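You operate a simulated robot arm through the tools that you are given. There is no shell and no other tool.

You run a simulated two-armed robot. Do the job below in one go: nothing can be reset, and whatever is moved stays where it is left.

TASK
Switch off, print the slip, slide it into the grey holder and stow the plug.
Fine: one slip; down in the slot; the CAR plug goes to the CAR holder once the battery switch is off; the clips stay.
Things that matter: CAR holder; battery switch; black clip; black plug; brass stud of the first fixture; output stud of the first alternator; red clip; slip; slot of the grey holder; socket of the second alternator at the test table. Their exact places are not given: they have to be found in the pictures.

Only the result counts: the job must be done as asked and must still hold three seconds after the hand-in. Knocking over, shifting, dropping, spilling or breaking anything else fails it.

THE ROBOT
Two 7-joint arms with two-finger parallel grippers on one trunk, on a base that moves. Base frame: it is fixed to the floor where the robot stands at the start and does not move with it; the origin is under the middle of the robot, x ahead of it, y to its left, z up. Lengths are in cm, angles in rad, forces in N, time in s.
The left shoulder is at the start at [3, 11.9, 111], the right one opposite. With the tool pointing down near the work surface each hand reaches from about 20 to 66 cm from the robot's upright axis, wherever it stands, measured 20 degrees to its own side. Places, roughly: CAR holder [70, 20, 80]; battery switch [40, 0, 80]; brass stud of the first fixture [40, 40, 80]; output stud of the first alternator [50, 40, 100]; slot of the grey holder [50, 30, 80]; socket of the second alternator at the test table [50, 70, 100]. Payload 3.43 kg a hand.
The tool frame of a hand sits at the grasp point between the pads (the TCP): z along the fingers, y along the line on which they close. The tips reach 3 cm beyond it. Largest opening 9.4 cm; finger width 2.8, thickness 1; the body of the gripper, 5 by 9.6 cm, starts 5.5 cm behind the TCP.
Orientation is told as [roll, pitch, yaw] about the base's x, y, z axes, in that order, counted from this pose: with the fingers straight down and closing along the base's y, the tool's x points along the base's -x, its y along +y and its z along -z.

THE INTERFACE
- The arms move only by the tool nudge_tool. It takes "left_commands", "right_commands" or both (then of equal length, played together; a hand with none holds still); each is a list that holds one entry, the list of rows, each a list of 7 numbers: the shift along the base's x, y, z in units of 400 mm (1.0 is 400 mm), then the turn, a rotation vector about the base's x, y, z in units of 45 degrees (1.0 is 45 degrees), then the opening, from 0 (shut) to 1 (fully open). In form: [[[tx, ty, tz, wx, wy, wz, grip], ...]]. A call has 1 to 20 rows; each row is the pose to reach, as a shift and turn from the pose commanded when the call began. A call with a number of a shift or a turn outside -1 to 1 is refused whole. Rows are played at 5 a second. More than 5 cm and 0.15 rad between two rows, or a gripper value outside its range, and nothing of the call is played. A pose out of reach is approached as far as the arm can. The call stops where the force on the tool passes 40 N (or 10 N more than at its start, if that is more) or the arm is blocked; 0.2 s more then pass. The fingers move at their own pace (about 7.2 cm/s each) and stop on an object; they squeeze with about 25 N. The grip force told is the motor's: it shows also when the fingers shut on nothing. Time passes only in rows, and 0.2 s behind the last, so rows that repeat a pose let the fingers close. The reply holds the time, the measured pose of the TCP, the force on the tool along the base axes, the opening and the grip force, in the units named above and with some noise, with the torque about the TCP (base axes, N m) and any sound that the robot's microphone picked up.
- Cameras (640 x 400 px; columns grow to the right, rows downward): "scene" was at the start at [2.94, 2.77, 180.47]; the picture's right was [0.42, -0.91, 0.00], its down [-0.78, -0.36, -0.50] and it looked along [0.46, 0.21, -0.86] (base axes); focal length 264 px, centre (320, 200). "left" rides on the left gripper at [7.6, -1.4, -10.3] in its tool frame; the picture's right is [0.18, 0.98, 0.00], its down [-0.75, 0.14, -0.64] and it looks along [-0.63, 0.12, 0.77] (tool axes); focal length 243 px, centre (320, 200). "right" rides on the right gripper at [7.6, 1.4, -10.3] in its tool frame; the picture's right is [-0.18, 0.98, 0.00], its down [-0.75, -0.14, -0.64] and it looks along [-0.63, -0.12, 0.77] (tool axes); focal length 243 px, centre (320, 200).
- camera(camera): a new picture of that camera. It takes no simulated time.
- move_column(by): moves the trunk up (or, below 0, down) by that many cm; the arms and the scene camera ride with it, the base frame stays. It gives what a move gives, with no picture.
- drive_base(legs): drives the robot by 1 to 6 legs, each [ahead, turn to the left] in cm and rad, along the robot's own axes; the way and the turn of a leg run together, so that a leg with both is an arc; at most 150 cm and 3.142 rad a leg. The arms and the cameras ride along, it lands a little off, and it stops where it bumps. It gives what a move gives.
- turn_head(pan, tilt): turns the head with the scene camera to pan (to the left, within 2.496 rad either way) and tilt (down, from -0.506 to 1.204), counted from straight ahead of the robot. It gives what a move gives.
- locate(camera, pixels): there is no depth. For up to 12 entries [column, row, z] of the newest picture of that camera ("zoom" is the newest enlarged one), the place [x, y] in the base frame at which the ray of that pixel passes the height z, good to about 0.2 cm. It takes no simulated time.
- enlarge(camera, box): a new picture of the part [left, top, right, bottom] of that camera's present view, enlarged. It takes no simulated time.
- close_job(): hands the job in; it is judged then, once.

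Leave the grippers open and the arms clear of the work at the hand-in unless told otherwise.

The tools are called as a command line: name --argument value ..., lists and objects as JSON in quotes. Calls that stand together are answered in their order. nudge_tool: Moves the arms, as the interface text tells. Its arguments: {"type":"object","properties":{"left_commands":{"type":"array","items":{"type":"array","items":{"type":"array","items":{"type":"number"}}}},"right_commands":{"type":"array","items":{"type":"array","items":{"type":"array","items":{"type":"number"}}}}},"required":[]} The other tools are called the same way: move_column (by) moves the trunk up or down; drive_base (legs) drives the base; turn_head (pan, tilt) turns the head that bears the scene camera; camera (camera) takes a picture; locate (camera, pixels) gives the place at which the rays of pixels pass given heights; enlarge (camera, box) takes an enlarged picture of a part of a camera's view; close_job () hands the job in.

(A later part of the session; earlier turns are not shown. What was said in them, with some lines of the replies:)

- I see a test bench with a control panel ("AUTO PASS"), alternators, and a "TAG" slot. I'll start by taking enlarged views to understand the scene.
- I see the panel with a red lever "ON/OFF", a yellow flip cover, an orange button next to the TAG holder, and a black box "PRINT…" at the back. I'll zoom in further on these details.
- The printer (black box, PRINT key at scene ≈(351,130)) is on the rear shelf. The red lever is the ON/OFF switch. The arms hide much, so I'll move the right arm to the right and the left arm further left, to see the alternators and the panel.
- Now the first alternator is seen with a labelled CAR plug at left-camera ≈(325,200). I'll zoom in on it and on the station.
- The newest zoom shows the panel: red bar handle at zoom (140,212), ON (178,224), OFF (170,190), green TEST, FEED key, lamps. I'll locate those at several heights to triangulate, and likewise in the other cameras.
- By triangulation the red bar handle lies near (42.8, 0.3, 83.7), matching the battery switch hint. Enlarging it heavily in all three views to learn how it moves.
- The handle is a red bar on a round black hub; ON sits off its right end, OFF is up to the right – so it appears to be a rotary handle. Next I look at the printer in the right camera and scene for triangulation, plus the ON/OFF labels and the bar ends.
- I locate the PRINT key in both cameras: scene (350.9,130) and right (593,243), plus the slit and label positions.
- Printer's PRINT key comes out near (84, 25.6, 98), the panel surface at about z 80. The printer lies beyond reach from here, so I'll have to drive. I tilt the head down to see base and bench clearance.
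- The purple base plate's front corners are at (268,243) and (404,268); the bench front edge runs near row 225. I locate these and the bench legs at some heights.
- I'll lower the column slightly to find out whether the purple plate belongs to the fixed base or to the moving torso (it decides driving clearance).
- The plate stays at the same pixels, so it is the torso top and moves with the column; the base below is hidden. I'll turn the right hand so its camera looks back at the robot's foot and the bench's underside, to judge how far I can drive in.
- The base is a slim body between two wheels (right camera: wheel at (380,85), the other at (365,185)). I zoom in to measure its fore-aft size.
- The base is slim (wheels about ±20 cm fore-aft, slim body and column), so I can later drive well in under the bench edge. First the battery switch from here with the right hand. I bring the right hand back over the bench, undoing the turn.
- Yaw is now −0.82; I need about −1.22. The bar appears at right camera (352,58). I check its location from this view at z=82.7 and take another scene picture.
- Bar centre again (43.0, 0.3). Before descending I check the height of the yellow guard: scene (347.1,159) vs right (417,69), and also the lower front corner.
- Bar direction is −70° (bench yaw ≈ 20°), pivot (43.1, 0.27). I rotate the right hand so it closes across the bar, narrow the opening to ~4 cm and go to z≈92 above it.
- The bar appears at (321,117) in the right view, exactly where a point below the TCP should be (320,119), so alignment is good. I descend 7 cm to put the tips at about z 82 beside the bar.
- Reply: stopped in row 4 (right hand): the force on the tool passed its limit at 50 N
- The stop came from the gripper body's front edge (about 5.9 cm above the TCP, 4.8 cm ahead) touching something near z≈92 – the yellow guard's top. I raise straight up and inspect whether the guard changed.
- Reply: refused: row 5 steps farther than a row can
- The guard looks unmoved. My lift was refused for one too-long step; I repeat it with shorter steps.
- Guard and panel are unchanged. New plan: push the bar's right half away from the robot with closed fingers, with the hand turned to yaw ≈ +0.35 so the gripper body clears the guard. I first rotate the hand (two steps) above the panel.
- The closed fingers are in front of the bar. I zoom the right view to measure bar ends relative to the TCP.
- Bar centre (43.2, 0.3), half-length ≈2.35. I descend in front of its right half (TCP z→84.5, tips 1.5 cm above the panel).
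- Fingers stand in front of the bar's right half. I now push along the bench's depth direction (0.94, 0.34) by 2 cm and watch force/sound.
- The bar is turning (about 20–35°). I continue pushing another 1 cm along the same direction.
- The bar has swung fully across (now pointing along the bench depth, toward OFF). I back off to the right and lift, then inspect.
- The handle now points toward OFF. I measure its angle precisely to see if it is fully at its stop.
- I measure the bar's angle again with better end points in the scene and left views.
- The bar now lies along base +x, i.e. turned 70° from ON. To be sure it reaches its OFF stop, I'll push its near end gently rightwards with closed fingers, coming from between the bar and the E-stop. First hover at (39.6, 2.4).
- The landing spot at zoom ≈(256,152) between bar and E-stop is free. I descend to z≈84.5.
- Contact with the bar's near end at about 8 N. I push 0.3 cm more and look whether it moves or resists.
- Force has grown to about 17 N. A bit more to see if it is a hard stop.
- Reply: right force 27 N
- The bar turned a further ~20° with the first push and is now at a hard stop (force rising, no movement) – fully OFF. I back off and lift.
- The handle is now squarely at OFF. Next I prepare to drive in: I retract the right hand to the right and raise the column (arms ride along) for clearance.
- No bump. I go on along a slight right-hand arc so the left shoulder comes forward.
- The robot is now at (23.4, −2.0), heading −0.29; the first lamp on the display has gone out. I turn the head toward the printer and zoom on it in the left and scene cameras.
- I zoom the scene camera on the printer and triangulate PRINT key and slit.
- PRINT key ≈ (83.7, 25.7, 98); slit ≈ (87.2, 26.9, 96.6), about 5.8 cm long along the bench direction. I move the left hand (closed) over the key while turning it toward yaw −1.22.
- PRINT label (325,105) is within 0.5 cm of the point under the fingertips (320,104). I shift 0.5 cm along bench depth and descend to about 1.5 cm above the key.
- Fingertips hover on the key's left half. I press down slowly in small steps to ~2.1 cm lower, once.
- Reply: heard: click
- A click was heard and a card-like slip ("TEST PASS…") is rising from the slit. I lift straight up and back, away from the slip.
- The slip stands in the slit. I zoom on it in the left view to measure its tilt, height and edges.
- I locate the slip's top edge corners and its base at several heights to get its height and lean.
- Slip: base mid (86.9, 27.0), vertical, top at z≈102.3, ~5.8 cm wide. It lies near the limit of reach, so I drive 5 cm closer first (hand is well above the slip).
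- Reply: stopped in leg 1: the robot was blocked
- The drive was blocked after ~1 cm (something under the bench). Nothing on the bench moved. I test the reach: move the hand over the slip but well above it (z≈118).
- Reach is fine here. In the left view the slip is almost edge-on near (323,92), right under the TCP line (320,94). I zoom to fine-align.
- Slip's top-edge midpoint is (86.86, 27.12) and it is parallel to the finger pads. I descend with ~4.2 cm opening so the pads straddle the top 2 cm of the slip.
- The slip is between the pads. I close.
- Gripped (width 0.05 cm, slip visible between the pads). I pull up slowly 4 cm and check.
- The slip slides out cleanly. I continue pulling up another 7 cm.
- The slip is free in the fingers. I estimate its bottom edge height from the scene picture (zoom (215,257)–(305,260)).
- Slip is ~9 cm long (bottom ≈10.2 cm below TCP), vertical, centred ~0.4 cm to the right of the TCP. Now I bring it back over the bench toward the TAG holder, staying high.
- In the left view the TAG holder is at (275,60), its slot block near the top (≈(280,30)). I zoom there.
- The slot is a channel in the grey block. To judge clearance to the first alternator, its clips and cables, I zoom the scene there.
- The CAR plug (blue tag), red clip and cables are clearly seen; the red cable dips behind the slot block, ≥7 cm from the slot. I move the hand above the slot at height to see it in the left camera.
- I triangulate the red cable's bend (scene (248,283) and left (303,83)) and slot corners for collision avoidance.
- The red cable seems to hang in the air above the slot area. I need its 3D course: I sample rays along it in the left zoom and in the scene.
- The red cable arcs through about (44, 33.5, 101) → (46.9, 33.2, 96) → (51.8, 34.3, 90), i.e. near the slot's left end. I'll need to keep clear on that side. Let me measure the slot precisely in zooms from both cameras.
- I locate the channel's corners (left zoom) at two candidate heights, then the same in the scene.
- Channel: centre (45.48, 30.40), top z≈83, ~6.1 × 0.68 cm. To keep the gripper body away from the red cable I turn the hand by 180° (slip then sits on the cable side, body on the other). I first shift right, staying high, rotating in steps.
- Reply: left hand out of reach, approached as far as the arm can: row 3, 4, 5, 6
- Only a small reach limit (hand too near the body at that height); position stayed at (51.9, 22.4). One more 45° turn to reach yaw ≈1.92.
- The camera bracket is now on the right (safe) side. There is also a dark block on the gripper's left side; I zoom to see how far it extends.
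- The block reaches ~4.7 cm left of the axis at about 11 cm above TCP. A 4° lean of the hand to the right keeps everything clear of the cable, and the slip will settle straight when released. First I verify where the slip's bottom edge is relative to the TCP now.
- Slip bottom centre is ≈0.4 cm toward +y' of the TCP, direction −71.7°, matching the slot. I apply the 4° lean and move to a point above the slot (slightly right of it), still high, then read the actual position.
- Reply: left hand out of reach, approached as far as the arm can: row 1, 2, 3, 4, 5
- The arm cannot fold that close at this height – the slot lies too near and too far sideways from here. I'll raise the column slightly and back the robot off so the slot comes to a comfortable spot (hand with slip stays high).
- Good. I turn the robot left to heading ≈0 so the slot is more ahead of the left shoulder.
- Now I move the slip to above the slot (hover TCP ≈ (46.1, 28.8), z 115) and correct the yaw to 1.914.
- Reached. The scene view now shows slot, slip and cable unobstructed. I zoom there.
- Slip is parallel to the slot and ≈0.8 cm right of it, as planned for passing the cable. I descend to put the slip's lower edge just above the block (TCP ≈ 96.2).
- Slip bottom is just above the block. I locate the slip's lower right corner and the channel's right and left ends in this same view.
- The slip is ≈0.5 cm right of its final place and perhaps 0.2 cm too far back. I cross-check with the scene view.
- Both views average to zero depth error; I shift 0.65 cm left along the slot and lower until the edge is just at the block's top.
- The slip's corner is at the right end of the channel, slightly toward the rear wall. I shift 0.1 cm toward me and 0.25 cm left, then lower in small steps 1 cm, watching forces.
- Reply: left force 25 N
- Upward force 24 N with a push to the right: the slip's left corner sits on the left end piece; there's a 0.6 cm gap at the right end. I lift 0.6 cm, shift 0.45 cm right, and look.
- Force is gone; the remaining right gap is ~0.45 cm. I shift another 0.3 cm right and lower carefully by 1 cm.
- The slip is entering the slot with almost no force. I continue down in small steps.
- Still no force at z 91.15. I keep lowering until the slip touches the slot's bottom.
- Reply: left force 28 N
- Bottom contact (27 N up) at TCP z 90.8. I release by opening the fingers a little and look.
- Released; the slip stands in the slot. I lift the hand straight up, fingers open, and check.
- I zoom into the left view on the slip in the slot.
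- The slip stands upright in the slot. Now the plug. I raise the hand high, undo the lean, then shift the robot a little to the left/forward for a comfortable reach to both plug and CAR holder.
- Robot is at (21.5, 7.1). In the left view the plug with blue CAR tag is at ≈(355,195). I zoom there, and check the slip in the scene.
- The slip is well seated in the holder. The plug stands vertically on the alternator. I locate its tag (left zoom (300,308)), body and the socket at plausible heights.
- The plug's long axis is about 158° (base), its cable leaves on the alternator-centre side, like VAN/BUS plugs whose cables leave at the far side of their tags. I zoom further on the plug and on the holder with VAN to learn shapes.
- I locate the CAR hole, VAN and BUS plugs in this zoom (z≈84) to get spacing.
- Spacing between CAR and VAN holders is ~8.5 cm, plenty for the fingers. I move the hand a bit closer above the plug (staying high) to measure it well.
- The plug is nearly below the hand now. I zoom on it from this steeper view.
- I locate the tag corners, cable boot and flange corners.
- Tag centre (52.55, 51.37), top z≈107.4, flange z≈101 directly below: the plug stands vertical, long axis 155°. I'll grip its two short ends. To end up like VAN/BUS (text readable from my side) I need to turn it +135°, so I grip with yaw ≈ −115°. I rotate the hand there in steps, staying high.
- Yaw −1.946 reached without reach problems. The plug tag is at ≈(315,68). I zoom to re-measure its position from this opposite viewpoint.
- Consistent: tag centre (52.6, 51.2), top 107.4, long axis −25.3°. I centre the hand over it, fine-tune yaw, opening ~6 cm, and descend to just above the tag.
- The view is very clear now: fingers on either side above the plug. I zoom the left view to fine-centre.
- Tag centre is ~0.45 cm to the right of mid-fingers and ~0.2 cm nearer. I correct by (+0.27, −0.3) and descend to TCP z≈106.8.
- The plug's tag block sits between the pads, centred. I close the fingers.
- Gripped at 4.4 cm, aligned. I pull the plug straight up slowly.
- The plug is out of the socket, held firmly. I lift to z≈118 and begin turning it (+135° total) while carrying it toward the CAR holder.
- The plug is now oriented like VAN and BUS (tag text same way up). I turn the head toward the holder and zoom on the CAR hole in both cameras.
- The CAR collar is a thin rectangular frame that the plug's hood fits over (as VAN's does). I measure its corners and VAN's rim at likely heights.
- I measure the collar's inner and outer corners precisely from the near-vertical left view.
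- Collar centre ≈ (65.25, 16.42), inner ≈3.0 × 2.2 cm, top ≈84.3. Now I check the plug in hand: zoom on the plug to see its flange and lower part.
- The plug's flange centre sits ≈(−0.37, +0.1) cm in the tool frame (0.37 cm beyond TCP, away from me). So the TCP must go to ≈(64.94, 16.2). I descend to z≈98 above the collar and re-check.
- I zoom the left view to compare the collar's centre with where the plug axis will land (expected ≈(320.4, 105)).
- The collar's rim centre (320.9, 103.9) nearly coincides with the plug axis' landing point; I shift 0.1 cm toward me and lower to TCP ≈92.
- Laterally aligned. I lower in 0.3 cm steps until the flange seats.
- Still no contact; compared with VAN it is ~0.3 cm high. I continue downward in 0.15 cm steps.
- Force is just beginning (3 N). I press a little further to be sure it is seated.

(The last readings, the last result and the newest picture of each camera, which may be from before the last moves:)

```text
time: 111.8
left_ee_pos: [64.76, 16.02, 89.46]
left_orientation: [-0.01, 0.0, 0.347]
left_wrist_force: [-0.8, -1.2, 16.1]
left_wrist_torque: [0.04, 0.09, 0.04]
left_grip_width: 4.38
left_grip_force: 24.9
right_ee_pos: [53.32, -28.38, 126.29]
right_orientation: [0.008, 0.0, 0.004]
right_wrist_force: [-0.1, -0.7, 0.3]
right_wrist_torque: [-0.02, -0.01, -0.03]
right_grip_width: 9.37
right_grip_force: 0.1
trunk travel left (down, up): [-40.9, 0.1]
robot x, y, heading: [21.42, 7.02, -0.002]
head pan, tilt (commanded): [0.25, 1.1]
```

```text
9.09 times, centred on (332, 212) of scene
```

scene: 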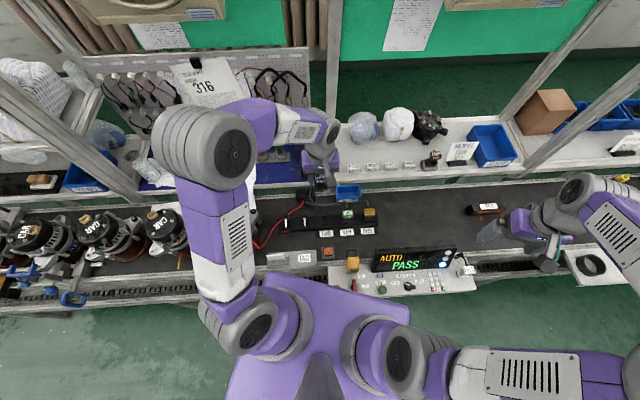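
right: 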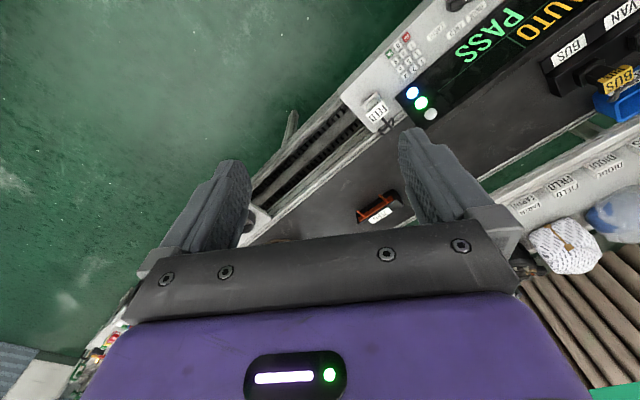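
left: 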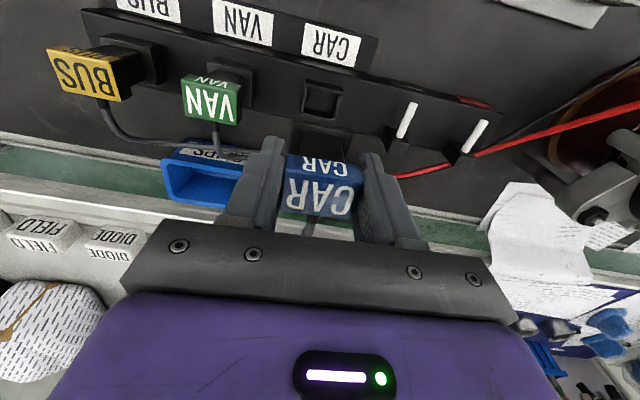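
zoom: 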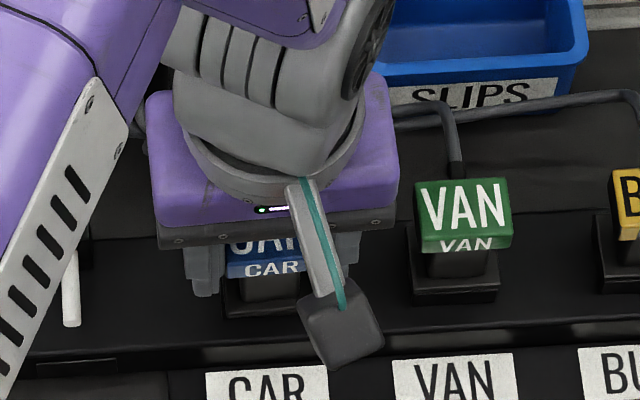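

The plug is down with 16 N reaction and the collar fully covered by its flange. I release and look before lifting.

nudge_tool --left_commands '[[[0, 0, 0.004, 0, 0, 0, 0.5], [0, 0, 0.006, 0, 0, 0, 0.7], [0, 0, 0.006, 0, 0, 0, 0.7], [0, 0, 0.006, 0, 0, 0, 0.7]]]'

nudge_tool --left_commands '[[[0, 0, 0.03, 0, 0, 0, 0.7], [0, 0, 0.08, 0, 0, 0, 0.7], [0, 0, 0.16, 0, 0, 0, 0.7], [0, 0, 0.26, 0, 0, 0, 0.7], [0, 0, 0.36, 0, 0, 0, 0.7], [0, 0, 0.46, 0, 0, 0, 0.7], [0, 0, 0.56, 0, 0, 0, 1]]]'

camera --camera "left"

enlarge --camera "scene" --box '[290, 180, 390, 250]'

```text
time: 112.8
left_ee_pos: [64.89, 16.0, 89.67]
left_orientation: [-0.01, 0.002, 0.35]
left_wrist_force: [-0.3, 0.4, 0.3]
left_wrist_torque: [-0.02, -0.01, 0.01]
left_grip_width: 6.56
left_grip_force: 0.0
right_ee_pos: [53.44, -28.29, 126.34]
right_orientation: [0.007, -0.001, 0.004]
right_wrist_force: [0.3, 0.1, 0.0]
right_wrist_torque: [0.0, 0.0, 0.0]
right_grip_width: 9.39
right_grip_force: 0.0
trunk travel left (down, up): [-40.9, 0.1]
robot x, y, heading: [21.47, 6.84, -0.002]
head pan, tilt (commanded): [0.25, 1.1]
```

```text
time: 114.4
left_ee_pos: [64.77, 16.24, 112.06]
left_orientation: [-0.008, 0.002, 0.352]
left_wrist_force: [-0.1, 0.6, 0.3]
left_wrist_torque: [0.01, -0.04, 0.02]
left_grip_width: 9.4
left_grip_force: 0.1
right_ee_pos: [53.39, -28.18, 126.35]
right_orientation: [0.007, 0.0, 0.003]
right_wrist_force: [0.0, 0.9, 0.1]
right_wrist_torque: [0.02, 0.0, 0.01]
right_grip_width: 9.42
right_grip_force: 0.0
trunk travel left (down, up): [-40.9, 0.1]
robot x, y, heading: [21.64, 6.7, 0.002]
head pan, tilt (commanded): [0.25, 1.1]
```

```text
taken
```

left: 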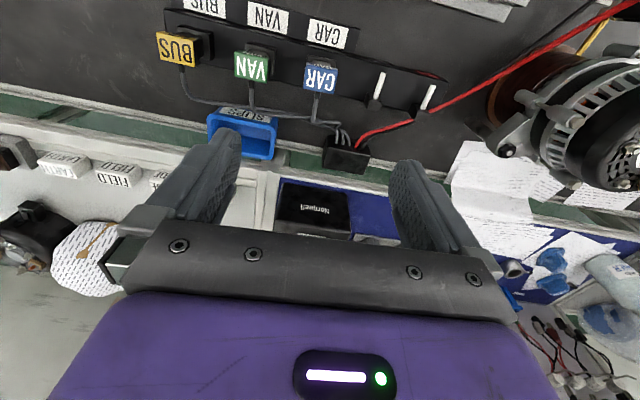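

```text
5.71 times, centred on (340, 215) of scene
```

zoom: 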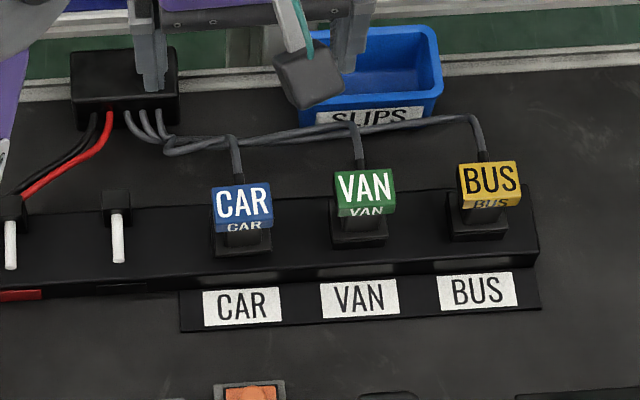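

The CAR plug stands in its holder like VAN and BUS. I zoom in to confirm it is seated equally, and check the slip, switch, clips and everything else.

enlarge --camera "scene" --box '[310, 200, 374, 240]'

enlarge --camera "left" --box '[220, 20, 380, 120]'

camera --camera "scene"

```text
10.00 times, centred on (342, 220) of scene
```

zoom: 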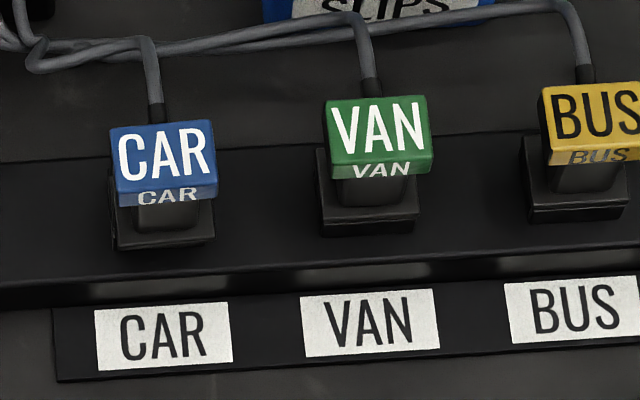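

```text
4.00 times, centred on (300, 70) of left
```

zoom: 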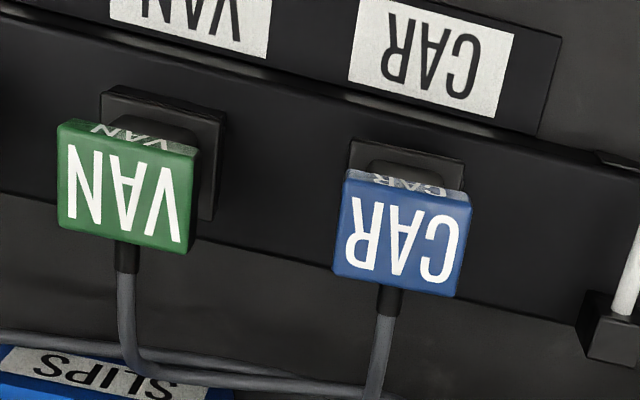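

```text
taken
```

scene: 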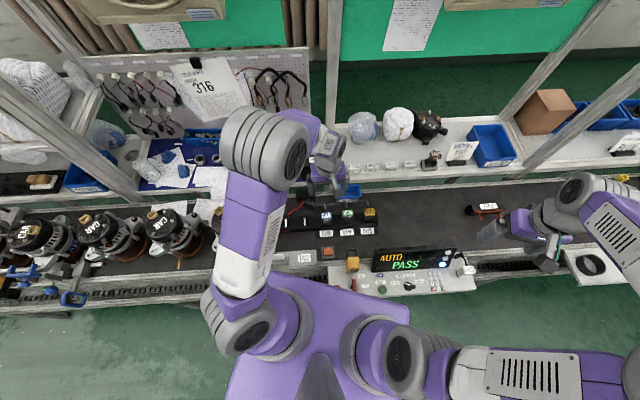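

Looks seated; I verify its height against VAN by triangulating both tag tops in the two cameras.

locate --camera "scene" --pixels '[[326.3, 215.2, 89], [326.3, 215.2, 91], [347.7, 213.2, 89], [347.7, 213.2, 91], [326.5, 244.4, 84], [326.5, 244.4, 82], [347.6, 243, 84], [347.6, 243, 82]]'

locate --camera "left" --pixels '[[320.5, 77, 89], [320.5, 77, 91], [251.3, 67.5, 89], [251.3, 67.5, 91]]'

```text
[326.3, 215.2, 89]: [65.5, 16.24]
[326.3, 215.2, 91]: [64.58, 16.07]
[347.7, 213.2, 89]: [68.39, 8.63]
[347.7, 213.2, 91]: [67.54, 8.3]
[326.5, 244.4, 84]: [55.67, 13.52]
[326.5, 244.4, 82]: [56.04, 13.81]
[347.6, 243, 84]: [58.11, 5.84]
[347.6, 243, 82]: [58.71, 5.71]
```

```text
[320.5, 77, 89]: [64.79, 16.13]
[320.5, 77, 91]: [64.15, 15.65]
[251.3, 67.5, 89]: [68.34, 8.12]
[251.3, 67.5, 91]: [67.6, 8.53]
```

Triangulation is too shallow from here. I zoom strongly on CAR's and VAN's bases to compare how they sit.

enlarge --camera "scene" --box '[314, 206, 342, 250]'

enlarge --camera "scene" --box '[334, 204, 362, 248]'

enlarge --camera "scene" --box '[356, 202, 384, 246]'

```text
9.09 times, centred on (328, 228) of scene
```

zoom: 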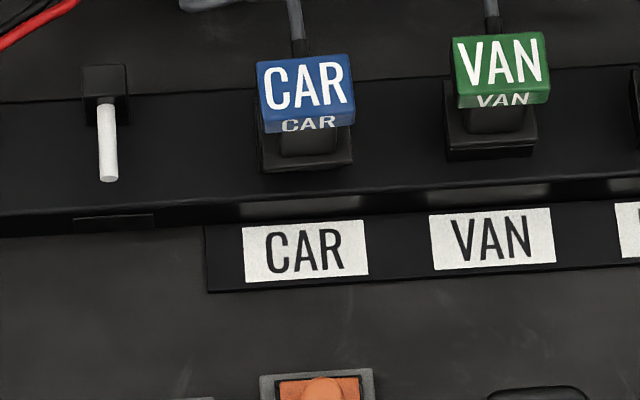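

```text
9.09 times, centred on (348, 226) of scene
```

zoom: 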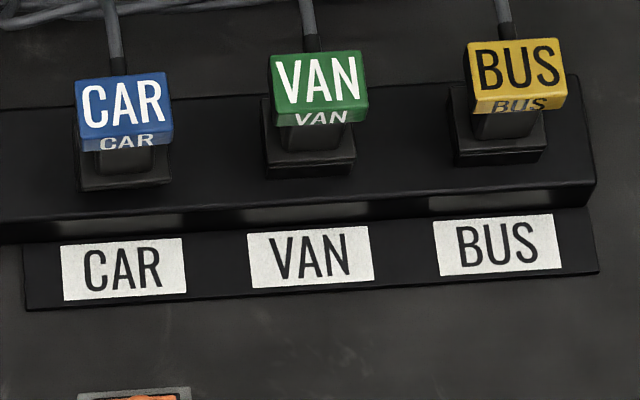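

```text
9.09 times, centred on (370, 224) of scene
```

zoom: 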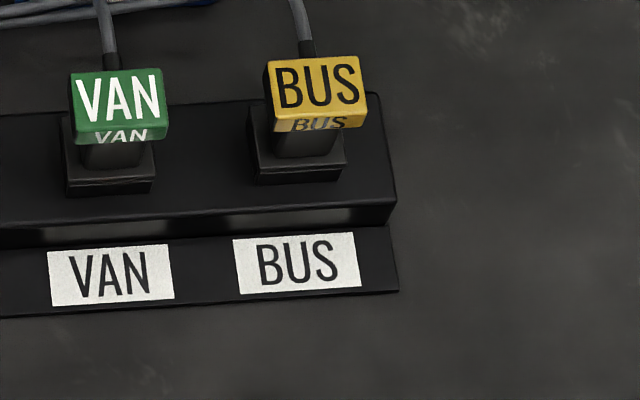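

CAR sits upright and aligned in its holder, resting slightly deeper over the collar than its neighbours – well seated. Now I retract: raise the left hand, then back the robot away a bit, keeping both grippers open.

nudge_tool --left_commands '[[[0, 0, 0.1, 0, 0, 0, 1], [0, 0, 0.2, 0, 0, 0, 1], [-0.08, 0.03, 0.28, 0, 0, 0, 1], [-0.18, 0.06, 0.3, 0, 0, -0.1, 1], [-0.28, 0.1, 0.3, 0, 0, -0.2, 1], [-0.38, 0.14, 0.3, 0, 0, -0.3, 1], [-0.45, 0.2, 0.3, 0, 0, -0.4, 1]]]'

drive_base --legs '[[-16, 0]]'

turn_head --pan 0.45 --tilt 1.0

camera --camera "scene"

camera --camera "left"

```text
time: 116.0
left_ee_pos: [46.61, 24.47, 123.92]
left_orientation: [-0.009, 0.001, 0.032]
left_wrist_force: [0.1, 0.2, 0.0]
left_wrist_torque: [0.01, 0.01, 0.02]
left_grip_width: 9.41
left_grip_force: 0.0
right_ee_pos: [53.33, -28.15, 126.43]
right_orientation: [0.007, -0.001, 0.002]
right_wrist_force: [0.4, -0.3, 0.0]
right_wrist_torque: [0.0, 0.01, 0.02]
right_grip_width: 9.37
right_grip_force: 0.0
trunk travel left (down, up): [-40.9, 0.1]
robot x, y, heading: [21.45, 6.85, 0.002]
head pan, tilt (commanded): [0.25, 1.1]
```

```text
time: 117.4
left_ee_pos: [30.92, 24.39, 123.86]
left_orientation: [-0.01, 0.003, 0.037]
left_wrist_force: [0.7, -0.5, 0.9]
left_wrist_torque: [0.02, -0.05, -0.01]
left_grip_width: 9.41
left_grip_force: 0.1
right_ee_pos: [37.7, -28.27, 126.21]
right_orientation: [0.008, 0.001, 0.005]
right_wrist_force: [-0.1, -0.9, -0.5]
right_wrist_torque: [0.0, 0.0, -0.01]
right_grip_width: 9.4
right_grip_force: 0.1
trunk travel left (down, up): [-40.9, 0.1]
robot x, y, heading: [5.76, 6.95, 0.0]
head pan, tilt (commanded): [0.25, 1.1]
```

```text
time: 118.1
left_ee_pos: [30.83, 24.44, 123.91]
left_orientation: [-0.008, 0.002, 0.037]
left_wrist_force: [1.2, 0.0, -0.7]
left_wrist_torque: [-0.01, -0.01, -0.05]
left_grip_width: 9.4
left_grip_force: 0.0
right_ee_pos: [37.63, -28.35, 126.27]
right_orientation: [0.007, 0.001, 0.005]
right_wrist_force: [-0.1, -0.4, 0.7]
right_wrist_torque: [-0.03, -0.02, -0.03]
right_grip_width: 9.41
right_grip_force: 0.0
trunk travel left (down, up): [-40.9, 0.1]
robot x, y, heading: [5.67, 6.98, 0.0]
head pan, tilt (commanded): [0.45, 1.0]
```

```text
taken
```

scene: 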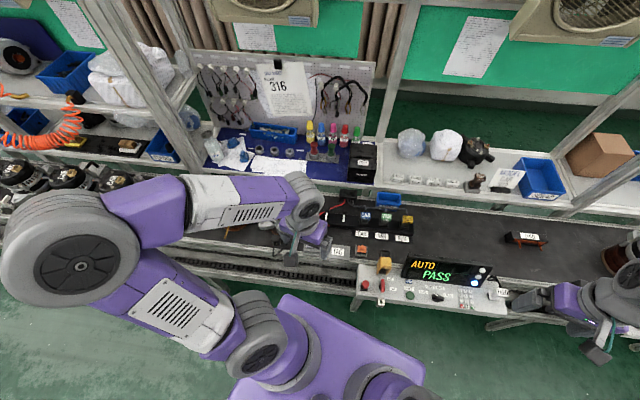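

```text
taken
```

left: 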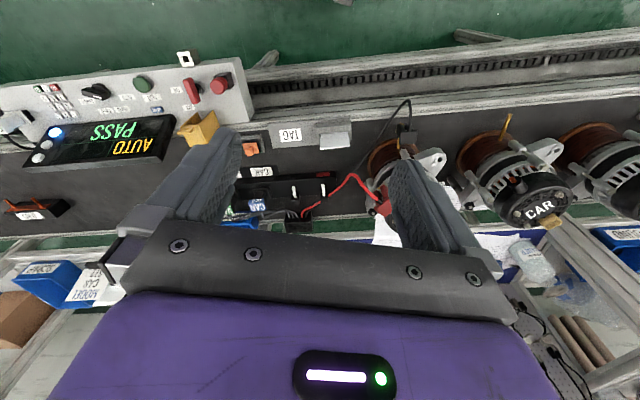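

Backed off. I move the left hand further left so that the whole work area is visible, then check everything closely.

nudge_tool --left_commands '[[[-0.03, 0.08, 0.03, 0, 0, 0, 1], [-0.06, 0.16, 0.06, 0, 0, 0, 1], [-0.09, 0.24, 0.09, 0, 0, 0, 1], [-0.12, 0.32, 0.12, 0, 0, 0, 1], [-0.15, 0.4, 0.12, 0, 0, 0, 1], [-0.18, 0.48, 0.12, 0, 0, 0, 1]]]'

camera --camera "scene"

camera --camera "left"

```text
time: 119.5
left_ee_pos: [23.76, 43.7, 128.81]
left_orientation: [-0.008, 0.002, 0.036]
left_wrist_force: [0.3, -0.2, -0.5]
left_wrist_torque: [-0.03, -0.03, 0.0]
left_grip_width: 9.4
left_grip_force: 0.1
right_ee_pos: [37.61, -28.11, 126.38]
right_orientation: [0.007, 0.001, 0.004]
right_wrist_force: [0.5, 0.1, -0.1]
right_wrist_torque: [-0.03, 0.03, 0.01]
right_grip_width: 9.36
right_grip_force: 0.1
trunk travel left (down, up): [-40.9, 0.1]
robot x, y, heading: [5.96, 7.35, 0.002]
head pan, tilt (commanded): [0.45, 1.0]
```

```text
taken
```

scene: 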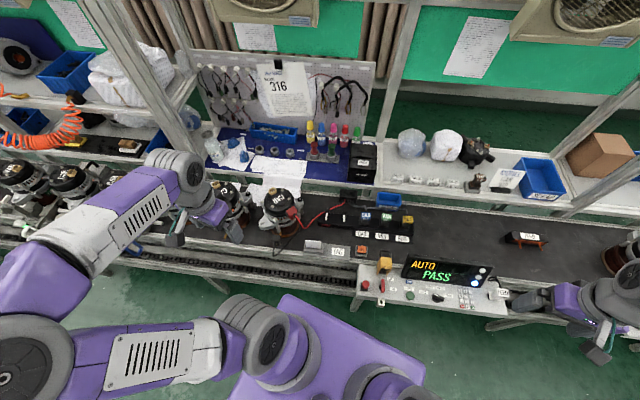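

```text
taken
```

left: 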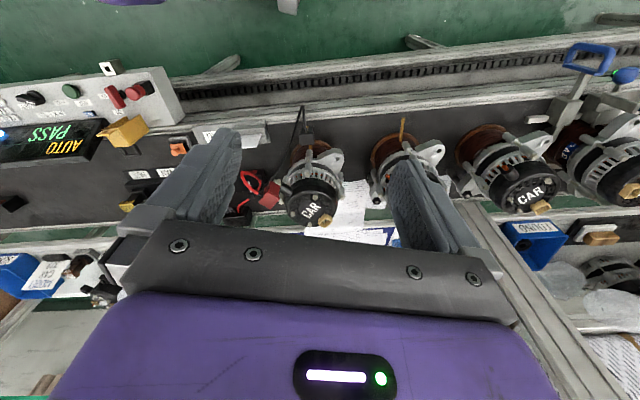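

Now I zoom on all relevant spots: alternator with clips, slip in holder, plug holder, switch, printer.

enlarge --camera "scene" --box '[230, 175, 358, 260]'

enlarge --camera "scene" --box '[296, 225, 376, 275]'

enlarge --camera "scene" --box '[330, 195, 426, 255]'

enlarge --camera "scene" --box '[350, 245, 510, 315]'

enlarge --camera "scene" --box '[300, 120, 400, 190]'

enlarge --camera "left" --box '[180, 90, 360, 240]'

```text
4.71 times, centred on (294, 218) of scene
```

zoom: 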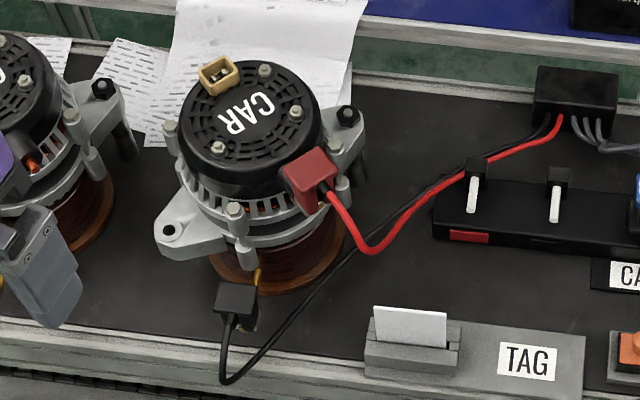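

```text
8.00 times, centred on (336, 250) of scene
```

zoom: 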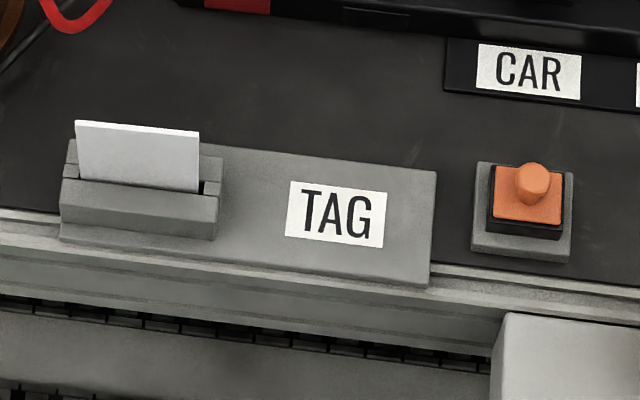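

```text
6.67 times, centred on (378, 225) of scene
```

zoom: 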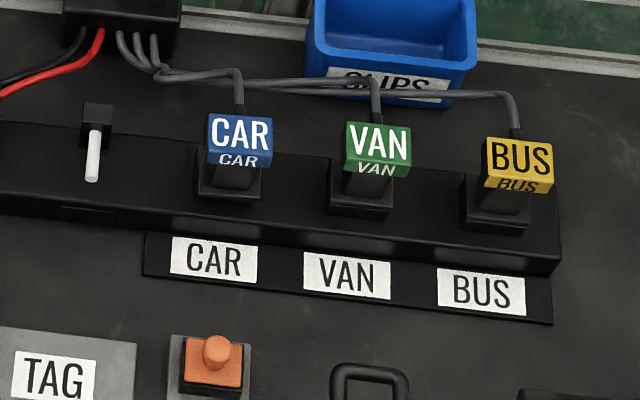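

```text
4.00 times, centred on (430, 280) of scene
```

zoom: 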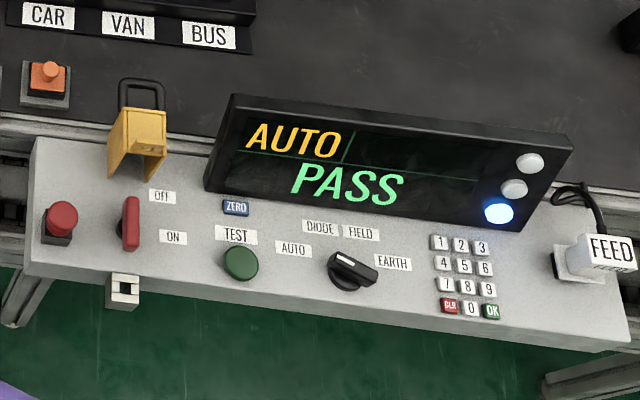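

```text
5.71 times, centred on (350, 155) of scene
```

zoom: 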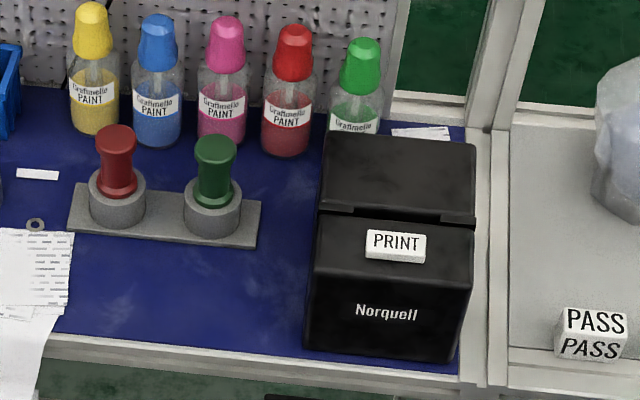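

```text
2.67 times, centred on (270, 165) of left
```

zoom: 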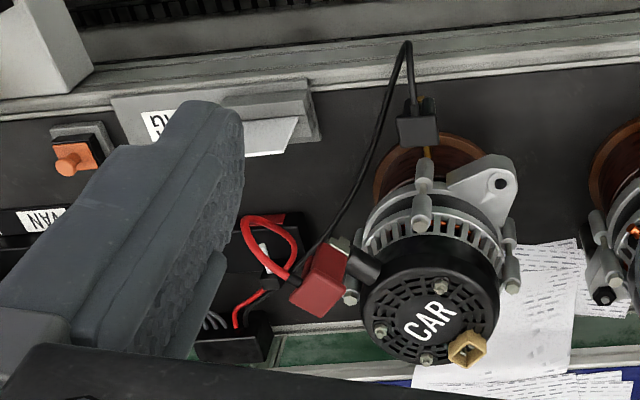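

Everything checks out: the switch bar is at OFF (red lamp out), one slip stands flat in the grey holder's slot, and the printer shows no second slip. The CAR plug is in the CAR holder, both clips are still on their studs, and nothing else has moved. Both grippers are open and clear of the work, so I hand in the job.

close_job

```text
The job is handed in.
```

I've handed the job in, and all four parts are done. I checked them in the camera pictures beforehand; I haven't seen the judge's verdict.

- **Battery switch:** the red handle is turned to its stop at OFF, and the red lamp on the display went out.
- **Slip:** I pressed PRINT once and one slip came out. It stands flat at the bottom of the slot in the grey holder. I turned it half round to keep clear of the red cable, so its text faces away from the robot's side.
- **CAR plug:** I pulled it from the first alternator after the switch was off. It is in the CAR holder, facing the same way as the VAN and BUS plugs. It sits about 1 cm lower than those two, pressed down over the holder's rim.
- **Clips:** the red and black clips are still on their studs.

Two bumps happened on the way:
- The right gripper touched the yellow guard while I was lining up on the switch.
- The base was stopped once by something under the bench.

The guard looked unmoved, and I saw nothing on the bench shift. At hand-in the robot was backed away from the bench, with both grippers open and clear of the work.
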